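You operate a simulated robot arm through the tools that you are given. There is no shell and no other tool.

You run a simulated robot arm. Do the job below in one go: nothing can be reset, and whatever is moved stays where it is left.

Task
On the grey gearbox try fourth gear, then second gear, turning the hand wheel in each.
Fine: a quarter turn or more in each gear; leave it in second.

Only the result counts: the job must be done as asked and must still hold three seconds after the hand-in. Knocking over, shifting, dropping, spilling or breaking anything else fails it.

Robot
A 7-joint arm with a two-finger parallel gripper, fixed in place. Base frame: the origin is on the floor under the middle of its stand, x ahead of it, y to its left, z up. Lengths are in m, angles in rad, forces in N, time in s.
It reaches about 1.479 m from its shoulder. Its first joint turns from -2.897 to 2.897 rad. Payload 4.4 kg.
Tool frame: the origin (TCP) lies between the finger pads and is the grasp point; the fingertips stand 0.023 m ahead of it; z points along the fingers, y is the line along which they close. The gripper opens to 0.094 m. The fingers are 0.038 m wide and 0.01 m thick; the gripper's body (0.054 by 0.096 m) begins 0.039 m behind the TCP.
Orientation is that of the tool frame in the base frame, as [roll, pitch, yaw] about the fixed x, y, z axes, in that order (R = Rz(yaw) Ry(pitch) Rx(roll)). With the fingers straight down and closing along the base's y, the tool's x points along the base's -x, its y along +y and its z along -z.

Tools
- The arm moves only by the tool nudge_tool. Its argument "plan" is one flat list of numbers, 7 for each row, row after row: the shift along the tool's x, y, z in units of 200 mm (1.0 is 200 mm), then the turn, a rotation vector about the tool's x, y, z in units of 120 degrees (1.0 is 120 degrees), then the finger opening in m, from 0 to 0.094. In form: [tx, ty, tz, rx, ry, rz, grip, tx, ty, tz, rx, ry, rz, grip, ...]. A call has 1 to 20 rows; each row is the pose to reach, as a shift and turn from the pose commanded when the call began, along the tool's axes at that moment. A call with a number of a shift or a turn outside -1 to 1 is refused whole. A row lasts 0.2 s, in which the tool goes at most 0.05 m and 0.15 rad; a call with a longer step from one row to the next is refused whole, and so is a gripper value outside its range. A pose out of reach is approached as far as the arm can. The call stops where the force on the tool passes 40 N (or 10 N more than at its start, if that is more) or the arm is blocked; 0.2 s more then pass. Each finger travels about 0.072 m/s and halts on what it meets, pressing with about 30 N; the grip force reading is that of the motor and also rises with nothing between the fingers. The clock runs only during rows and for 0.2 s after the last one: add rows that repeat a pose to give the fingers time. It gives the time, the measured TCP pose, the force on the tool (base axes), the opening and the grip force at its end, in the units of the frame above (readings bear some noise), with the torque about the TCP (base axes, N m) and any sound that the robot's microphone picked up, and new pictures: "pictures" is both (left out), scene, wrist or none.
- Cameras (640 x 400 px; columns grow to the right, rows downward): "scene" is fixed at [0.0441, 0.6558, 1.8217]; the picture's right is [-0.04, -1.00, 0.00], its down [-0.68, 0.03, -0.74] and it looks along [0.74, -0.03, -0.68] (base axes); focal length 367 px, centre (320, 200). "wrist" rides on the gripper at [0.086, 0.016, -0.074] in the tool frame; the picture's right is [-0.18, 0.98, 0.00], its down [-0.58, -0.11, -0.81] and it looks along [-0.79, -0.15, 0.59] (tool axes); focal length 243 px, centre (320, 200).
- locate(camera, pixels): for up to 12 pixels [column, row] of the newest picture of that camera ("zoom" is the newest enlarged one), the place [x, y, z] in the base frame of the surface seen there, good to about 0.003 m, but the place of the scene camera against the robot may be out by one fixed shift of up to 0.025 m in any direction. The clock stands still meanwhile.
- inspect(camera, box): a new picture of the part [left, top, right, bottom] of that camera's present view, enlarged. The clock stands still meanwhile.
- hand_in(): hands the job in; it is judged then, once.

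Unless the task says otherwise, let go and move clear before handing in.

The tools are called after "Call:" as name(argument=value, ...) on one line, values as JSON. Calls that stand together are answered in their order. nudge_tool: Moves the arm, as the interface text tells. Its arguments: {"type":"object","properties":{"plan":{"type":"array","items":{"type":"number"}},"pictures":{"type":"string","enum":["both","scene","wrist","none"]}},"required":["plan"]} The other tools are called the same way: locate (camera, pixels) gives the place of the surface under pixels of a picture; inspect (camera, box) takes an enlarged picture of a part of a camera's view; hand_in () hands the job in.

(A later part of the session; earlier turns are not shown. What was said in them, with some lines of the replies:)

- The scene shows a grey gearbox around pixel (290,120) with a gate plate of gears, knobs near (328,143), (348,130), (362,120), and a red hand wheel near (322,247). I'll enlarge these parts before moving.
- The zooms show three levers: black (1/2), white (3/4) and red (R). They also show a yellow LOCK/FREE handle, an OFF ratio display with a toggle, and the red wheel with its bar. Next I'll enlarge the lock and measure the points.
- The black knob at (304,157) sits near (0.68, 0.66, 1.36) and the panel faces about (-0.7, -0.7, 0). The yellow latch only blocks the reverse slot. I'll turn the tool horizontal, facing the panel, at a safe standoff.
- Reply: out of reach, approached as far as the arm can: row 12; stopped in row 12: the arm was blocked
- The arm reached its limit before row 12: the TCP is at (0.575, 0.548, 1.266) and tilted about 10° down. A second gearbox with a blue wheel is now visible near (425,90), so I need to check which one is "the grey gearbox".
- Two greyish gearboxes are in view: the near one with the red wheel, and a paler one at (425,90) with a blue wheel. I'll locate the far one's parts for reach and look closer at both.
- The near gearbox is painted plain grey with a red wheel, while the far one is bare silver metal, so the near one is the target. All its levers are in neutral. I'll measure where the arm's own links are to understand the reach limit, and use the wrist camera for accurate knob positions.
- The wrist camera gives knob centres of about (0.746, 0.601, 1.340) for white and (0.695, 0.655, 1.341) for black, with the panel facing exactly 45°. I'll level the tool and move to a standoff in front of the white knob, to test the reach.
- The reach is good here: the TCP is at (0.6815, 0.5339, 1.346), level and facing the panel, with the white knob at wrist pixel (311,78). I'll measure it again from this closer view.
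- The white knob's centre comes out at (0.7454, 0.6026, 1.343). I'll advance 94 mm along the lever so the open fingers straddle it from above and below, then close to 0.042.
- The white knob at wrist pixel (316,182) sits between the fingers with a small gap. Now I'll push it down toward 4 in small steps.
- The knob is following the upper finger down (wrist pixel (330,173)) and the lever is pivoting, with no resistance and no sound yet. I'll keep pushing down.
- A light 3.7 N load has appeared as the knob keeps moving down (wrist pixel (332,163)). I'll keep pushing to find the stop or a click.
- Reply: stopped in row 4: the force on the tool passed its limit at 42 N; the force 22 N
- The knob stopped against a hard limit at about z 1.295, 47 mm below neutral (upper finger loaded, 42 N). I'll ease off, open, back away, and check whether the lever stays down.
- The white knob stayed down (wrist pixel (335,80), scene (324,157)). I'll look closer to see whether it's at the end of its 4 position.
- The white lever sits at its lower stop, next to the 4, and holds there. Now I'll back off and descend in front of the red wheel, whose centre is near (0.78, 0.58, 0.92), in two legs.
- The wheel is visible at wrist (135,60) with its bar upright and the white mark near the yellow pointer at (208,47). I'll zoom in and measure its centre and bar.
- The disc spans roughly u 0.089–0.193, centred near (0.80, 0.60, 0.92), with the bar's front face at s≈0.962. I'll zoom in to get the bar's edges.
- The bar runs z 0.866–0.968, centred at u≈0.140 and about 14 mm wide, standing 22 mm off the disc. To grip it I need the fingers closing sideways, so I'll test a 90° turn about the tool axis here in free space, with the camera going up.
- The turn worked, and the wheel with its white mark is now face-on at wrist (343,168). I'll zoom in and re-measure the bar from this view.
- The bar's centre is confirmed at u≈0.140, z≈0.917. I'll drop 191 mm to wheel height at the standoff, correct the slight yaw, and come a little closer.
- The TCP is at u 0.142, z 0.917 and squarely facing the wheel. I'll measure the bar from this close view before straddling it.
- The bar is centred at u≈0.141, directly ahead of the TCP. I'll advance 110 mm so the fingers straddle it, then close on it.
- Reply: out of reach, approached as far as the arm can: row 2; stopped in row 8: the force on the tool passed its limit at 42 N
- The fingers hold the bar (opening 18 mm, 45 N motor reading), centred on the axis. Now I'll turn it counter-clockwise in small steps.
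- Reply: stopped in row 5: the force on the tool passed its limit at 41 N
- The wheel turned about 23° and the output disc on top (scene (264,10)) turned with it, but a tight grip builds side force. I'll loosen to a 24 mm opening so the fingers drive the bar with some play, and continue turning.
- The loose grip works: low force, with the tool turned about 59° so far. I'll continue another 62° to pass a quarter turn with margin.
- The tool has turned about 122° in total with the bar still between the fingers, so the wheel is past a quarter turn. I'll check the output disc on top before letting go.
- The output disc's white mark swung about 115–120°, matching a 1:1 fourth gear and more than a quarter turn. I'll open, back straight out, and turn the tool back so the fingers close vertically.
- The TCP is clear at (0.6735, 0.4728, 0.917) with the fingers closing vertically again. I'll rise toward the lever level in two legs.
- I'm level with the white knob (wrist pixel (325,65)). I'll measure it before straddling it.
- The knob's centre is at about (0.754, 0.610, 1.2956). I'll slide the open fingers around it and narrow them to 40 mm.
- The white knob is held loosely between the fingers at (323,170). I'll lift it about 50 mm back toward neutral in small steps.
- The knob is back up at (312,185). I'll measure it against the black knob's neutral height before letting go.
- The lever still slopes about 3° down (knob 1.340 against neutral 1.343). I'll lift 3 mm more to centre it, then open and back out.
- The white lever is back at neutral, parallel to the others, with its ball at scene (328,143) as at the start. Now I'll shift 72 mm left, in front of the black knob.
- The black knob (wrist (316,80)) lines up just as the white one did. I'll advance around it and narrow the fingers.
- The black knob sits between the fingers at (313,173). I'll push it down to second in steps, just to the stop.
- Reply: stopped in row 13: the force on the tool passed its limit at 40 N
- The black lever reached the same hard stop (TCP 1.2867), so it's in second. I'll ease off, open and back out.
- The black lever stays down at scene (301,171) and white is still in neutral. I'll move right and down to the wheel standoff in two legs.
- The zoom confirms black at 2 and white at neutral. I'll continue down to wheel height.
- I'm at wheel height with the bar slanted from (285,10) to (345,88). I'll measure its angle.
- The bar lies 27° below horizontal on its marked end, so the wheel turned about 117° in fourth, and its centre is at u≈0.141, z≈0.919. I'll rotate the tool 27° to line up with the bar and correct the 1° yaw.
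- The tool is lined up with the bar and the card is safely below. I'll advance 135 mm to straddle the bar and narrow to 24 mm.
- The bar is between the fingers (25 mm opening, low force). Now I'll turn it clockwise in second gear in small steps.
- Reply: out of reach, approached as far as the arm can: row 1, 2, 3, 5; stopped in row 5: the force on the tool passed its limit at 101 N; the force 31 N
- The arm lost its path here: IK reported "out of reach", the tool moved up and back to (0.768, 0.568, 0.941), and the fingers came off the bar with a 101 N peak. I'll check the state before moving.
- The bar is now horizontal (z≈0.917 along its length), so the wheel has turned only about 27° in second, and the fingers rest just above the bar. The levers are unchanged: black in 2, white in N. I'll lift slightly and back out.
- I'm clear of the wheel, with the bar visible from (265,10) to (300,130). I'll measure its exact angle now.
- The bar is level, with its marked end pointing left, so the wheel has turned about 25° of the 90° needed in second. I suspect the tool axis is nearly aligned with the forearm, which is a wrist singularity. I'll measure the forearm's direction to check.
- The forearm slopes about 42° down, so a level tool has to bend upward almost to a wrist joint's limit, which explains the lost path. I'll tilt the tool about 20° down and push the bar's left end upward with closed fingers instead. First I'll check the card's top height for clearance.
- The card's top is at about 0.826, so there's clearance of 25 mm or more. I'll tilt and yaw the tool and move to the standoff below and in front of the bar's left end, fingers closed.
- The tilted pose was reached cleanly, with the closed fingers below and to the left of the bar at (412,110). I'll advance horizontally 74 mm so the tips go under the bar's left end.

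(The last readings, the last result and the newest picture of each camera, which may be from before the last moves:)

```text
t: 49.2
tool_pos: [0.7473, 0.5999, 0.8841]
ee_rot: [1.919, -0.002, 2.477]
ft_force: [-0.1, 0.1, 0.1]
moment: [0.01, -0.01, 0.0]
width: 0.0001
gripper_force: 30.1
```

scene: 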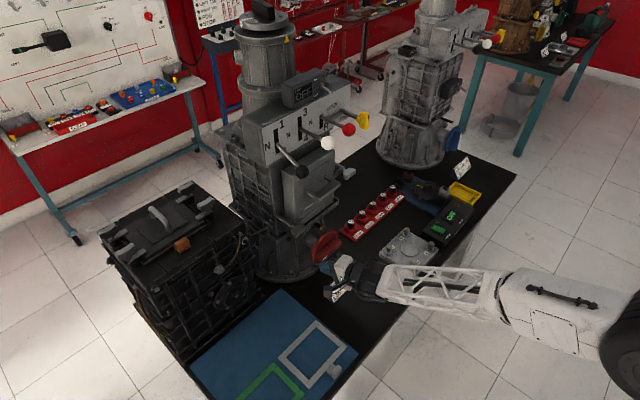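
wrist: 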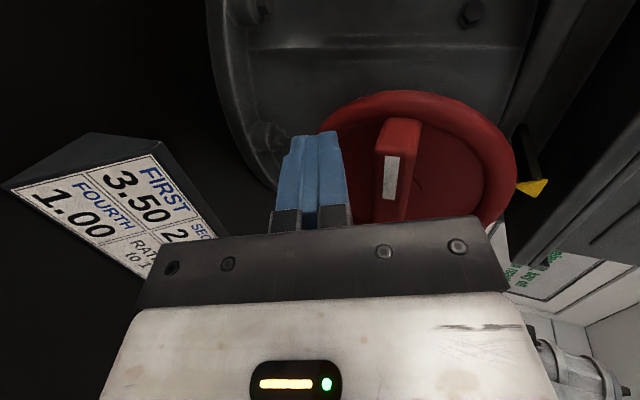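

The finger is under the bar's left half with nothing touching (force about 0). I'll push up along the arc, first for about 30° of wheel turn.

Call:
nudge_tool(plan=[-0.006, 0.038, -0.0145, 0, 0, 0, 0.0, -0.012, 0.0757, -0.029, 0, 0, 0, 0.0, 0.0074, 0.0995, -0.035, 0, 0, 0, 0.0, 0.0228, 0.1208, -0.0408, 0, 0, 0, 0.0, 0.0357, 0.1482, -0.049, 0, 0, 0, 0.0])

```text
t: 50.4
tool_pos: [0.7437, 0.6041, 0.9159]
ee_rot: [1.918, -0.001, 2.48]
ft_force: [0.0, -1.7, -3.0]
moment: [0.06, 0.05, -0.01]
width: 0.0
gripper_force: 30.1
```

scene: 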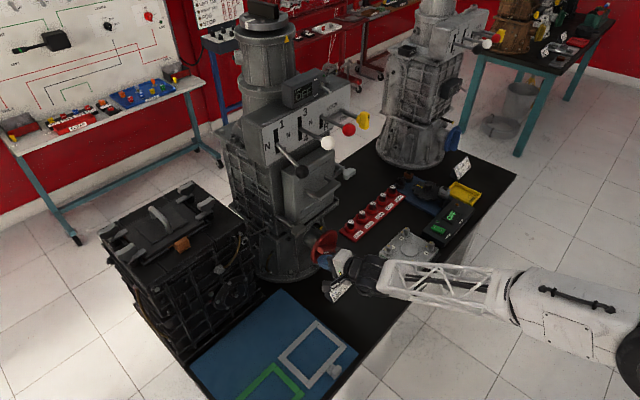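
wrist: 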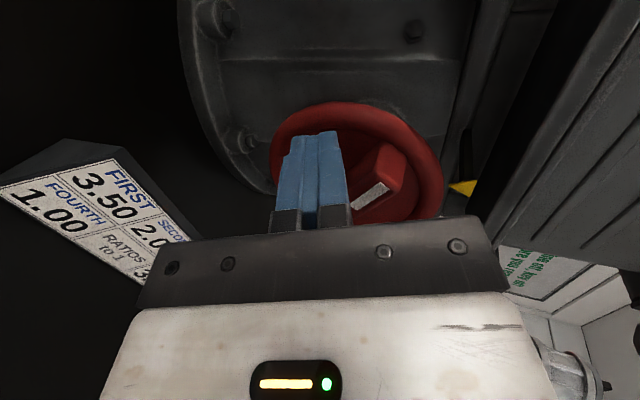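

The bar is rotating smoothly with only about 3.5 N (marked end now at (385,180)). I'll continue along the arc.

Call:
nudge_tool(plan=[0.004, 0.025, -0.0085, 0, 0, 0, 0.0, 0.0075, 0.0492, -0.0169, 0, 0, 0, 0.0, 0.003, 0.076, -0.027, 0, 0, 0, 0.0, -0.002, 0.1024, -0.0374, 0, 0, 0, 0.0, -0.0203, 0.1373, -0.0524, 0, 0, 0, 0.0, -0.0481, 0.1691, -0.0675, 0, 0, 0, 0.0])

```text
t: 51.8
tool_pos: [0.7515, 0.5989, 0.9538]
ee_rot: [1.918, -0.001, 2.479]
ft_force: [-0.9, 2.1, 0.1]
moment: [-0.01, -0.05, 0.04]
width: 0.0
gripper_force: 30.2
```

scene: 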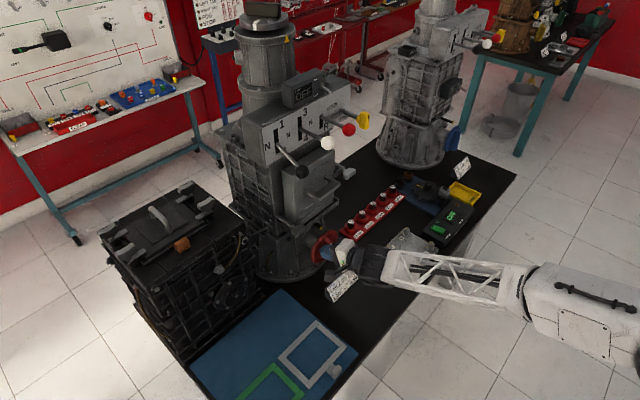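
wrist: 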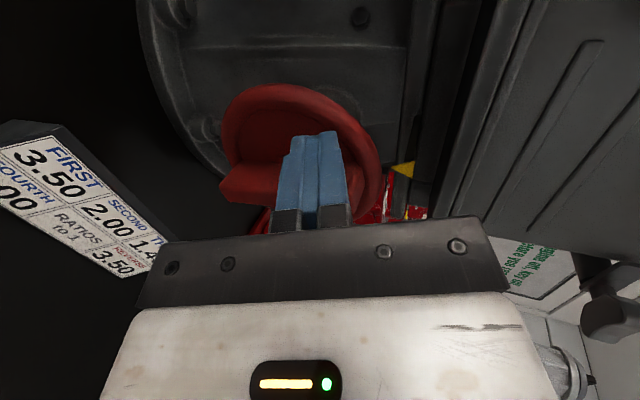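

The bar is now nearly vertical (lower end at wrist (235,185)). I'll push the last part of the arc for margin past a quarter turn.

Call:
nudge_tool(plan=[-0.018, 0.0125, -0.007, 0, 0, 0, 0.0, -0.0367, 0.0248, -0.0137, 0, 0, 0, 0.0, -0.0625, 0.0453, -0.0245, 0, 0, 0, 0.0, -0.0774, 0.0541, -0.0297, 0, 0, 0, 0.0])

```text
t: 52.8
tool_pos: [0.7616, 0.5879, 0.9646]
ee_rot: [1.917, 0.0, 2.479]
ft_force: [-1.1, 0.7, -0.6]
moment: [0.0, 0.02, -0.01]
width: 0.0
gripper_force: 30.3
```

scene: 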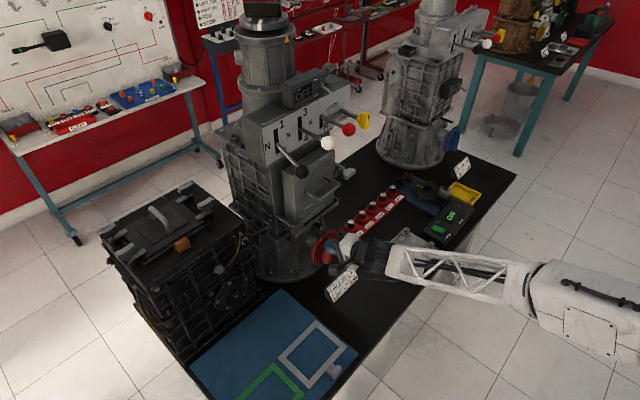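
wrist: 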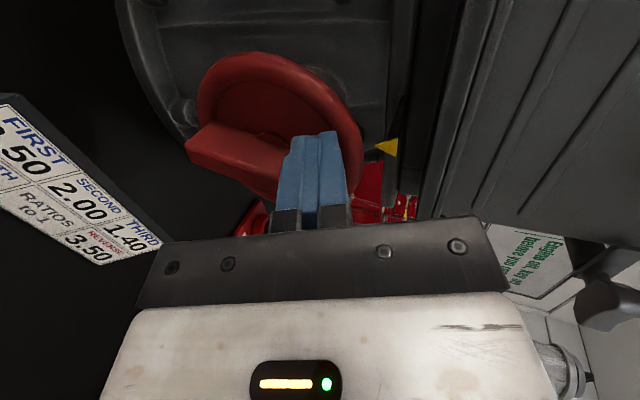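

The bar has passed vertical (lower end at (195,145)), so the wheel is well beyond a quarter turn in second. I'll back straight out to look.

Call:
nudge_tool(plan=[0.015, 0, 0, 0, 0, 0, 0.0, 0.039, -0.068, -0.187, 0, 0, 0, 0.0, 0.063, -0.135, -0.373, 0, 0, 0, 0.0, 0.0877, -0.2028, -0.56, 0, 0, 0, 0.0])

```text
t: 53.8
tool_pos: [0.6738, 0.5044, 0.964]
ee_rot: [1.919, -0.001, 2.478]
ft_force: [0.5, 0.5, 0.0]
moment: [0.02, 0.01, 0.0]
width: 0.0
gripper_force: 30.3
```

scene: 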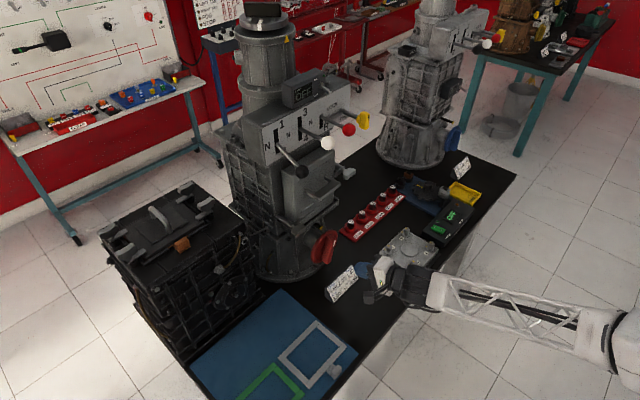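
wrist: 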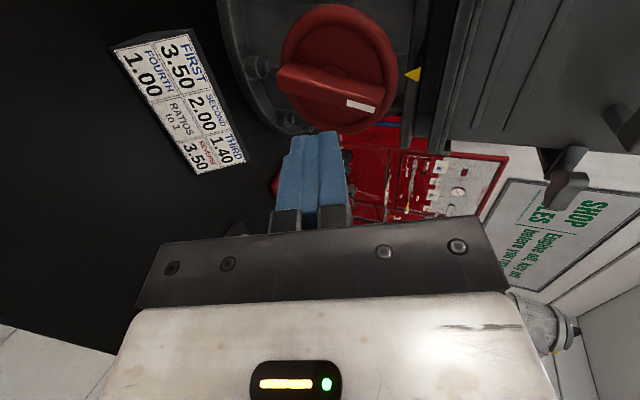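

Call:
locate(camera="wrist", pixels=[[285, 80], [320, 90], [350, 100], [375, 110], [340, 97]])

Call:
inspect(camera="scene", box=[220, 0, 380, 190])

Call:
inspect(camera="scene", box=[280, 210, 400, 310])

```text
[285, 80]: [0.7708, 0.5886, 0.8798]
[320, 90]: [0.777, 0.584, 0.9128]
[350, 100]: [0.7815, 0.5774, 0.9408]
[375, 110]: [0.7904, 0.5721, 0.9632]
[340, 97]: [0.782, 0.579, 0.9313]
```

```text
2.11 times, centred on (300, 95) of scene
```

zoom: 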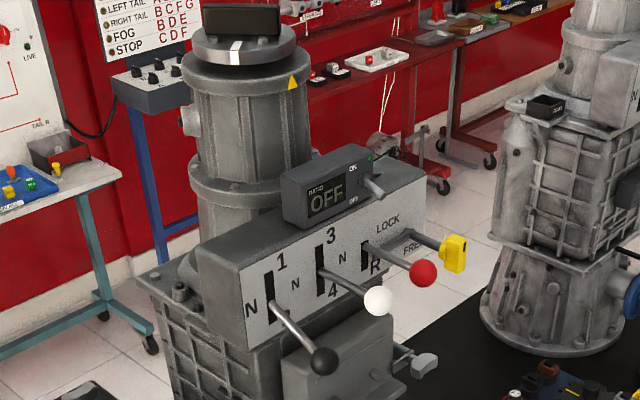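

```text
4.00 times, centred on (340, 260) of scene
```

zoom: 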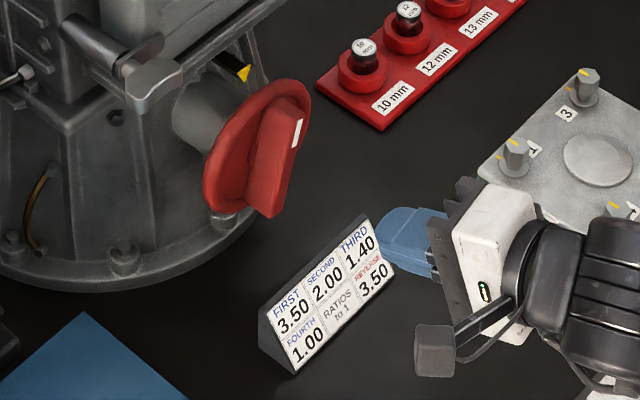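

The bar stands 17° past vertical, so the wheel turned about 134° in second. The output mark moved about half that, matching the 2.00 ratio, and the black lever is still at 2. I'll move the arm up and clear.

Call:
nudge_tool(plan=[0.006, 0.124, -0.098, 0, 0, 0, 0.03, 0.012, 0.248, -0.196, 0, 0, 0, 0.03, 0.018, 0.372, -0.294, 0, 0, 0, 0.03, 0.024, 0.496, -0.392, 0, 0, 0, 0.03, 0.03, 0.62, -0.49, 0, 0, 0, 0.03])

```text
t: 55.0
tool_pos: [0.6394, 0.4683, 1.1148]
ee_rot: [1.921, 0.0, 2.478]
ft_force: [0.4, 0.3, -0.1]
moment: [-0.01, -0.01, -0.03]
width: 0.0301
gripper_force: 0.0
```

scene: 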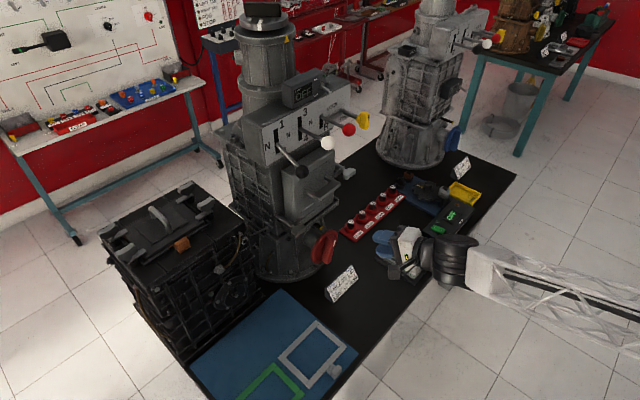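
wrist: 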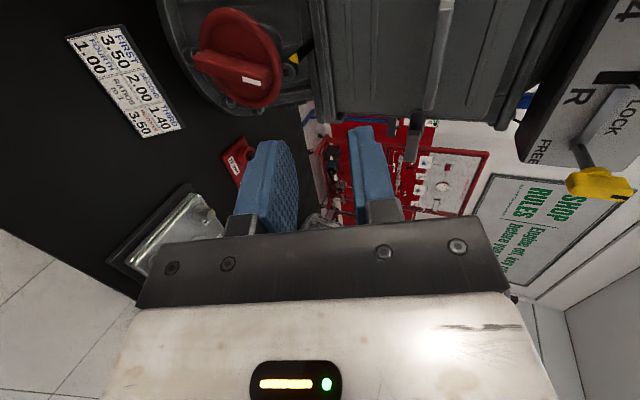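

The arm is clear at (0.639, 0.468, 1.115). In the scene view the black lever is in second, white and red are in neutral, and the card and the rest of the bench look where they were. I'm handing in.

Call:
hand_in()

```text
The job is handed in.
```

The grey gearbox has been tried in fourth and then second, with the hand wheel turned more than a quarter turn in each, and I left it in second. The job is handed in, but I haven't seen the verdict.

| Gear | Wheel turn | Output disc | Ratio on card |
|---|---|---|---|
| Fourth | about 117° counter-clockwise | turned about the same | 1.00 |
| Second | about 134° clockwise | turned about half as much | 2.00 |

- **Which gearbox:** there were two greyish gearboxes in reach. I used the painted grey one with the red wheel, not the bare-metal one with the blue wheel.
- **Slip in second:** about 25° into that turn the arm lost its path. The fingers came off the wheel's bar, with a force peak of about 101 N. I backed out and finished the turn by pushing the bar's end with closed fingers. The wheel, levers and card looked undisturbed afterwards.
- **Final state:** the black lever is at 2 and the white lever is back in neutral. I didn't touch the reverse lever, its lock or the ratio display. The gripper is open and clear.
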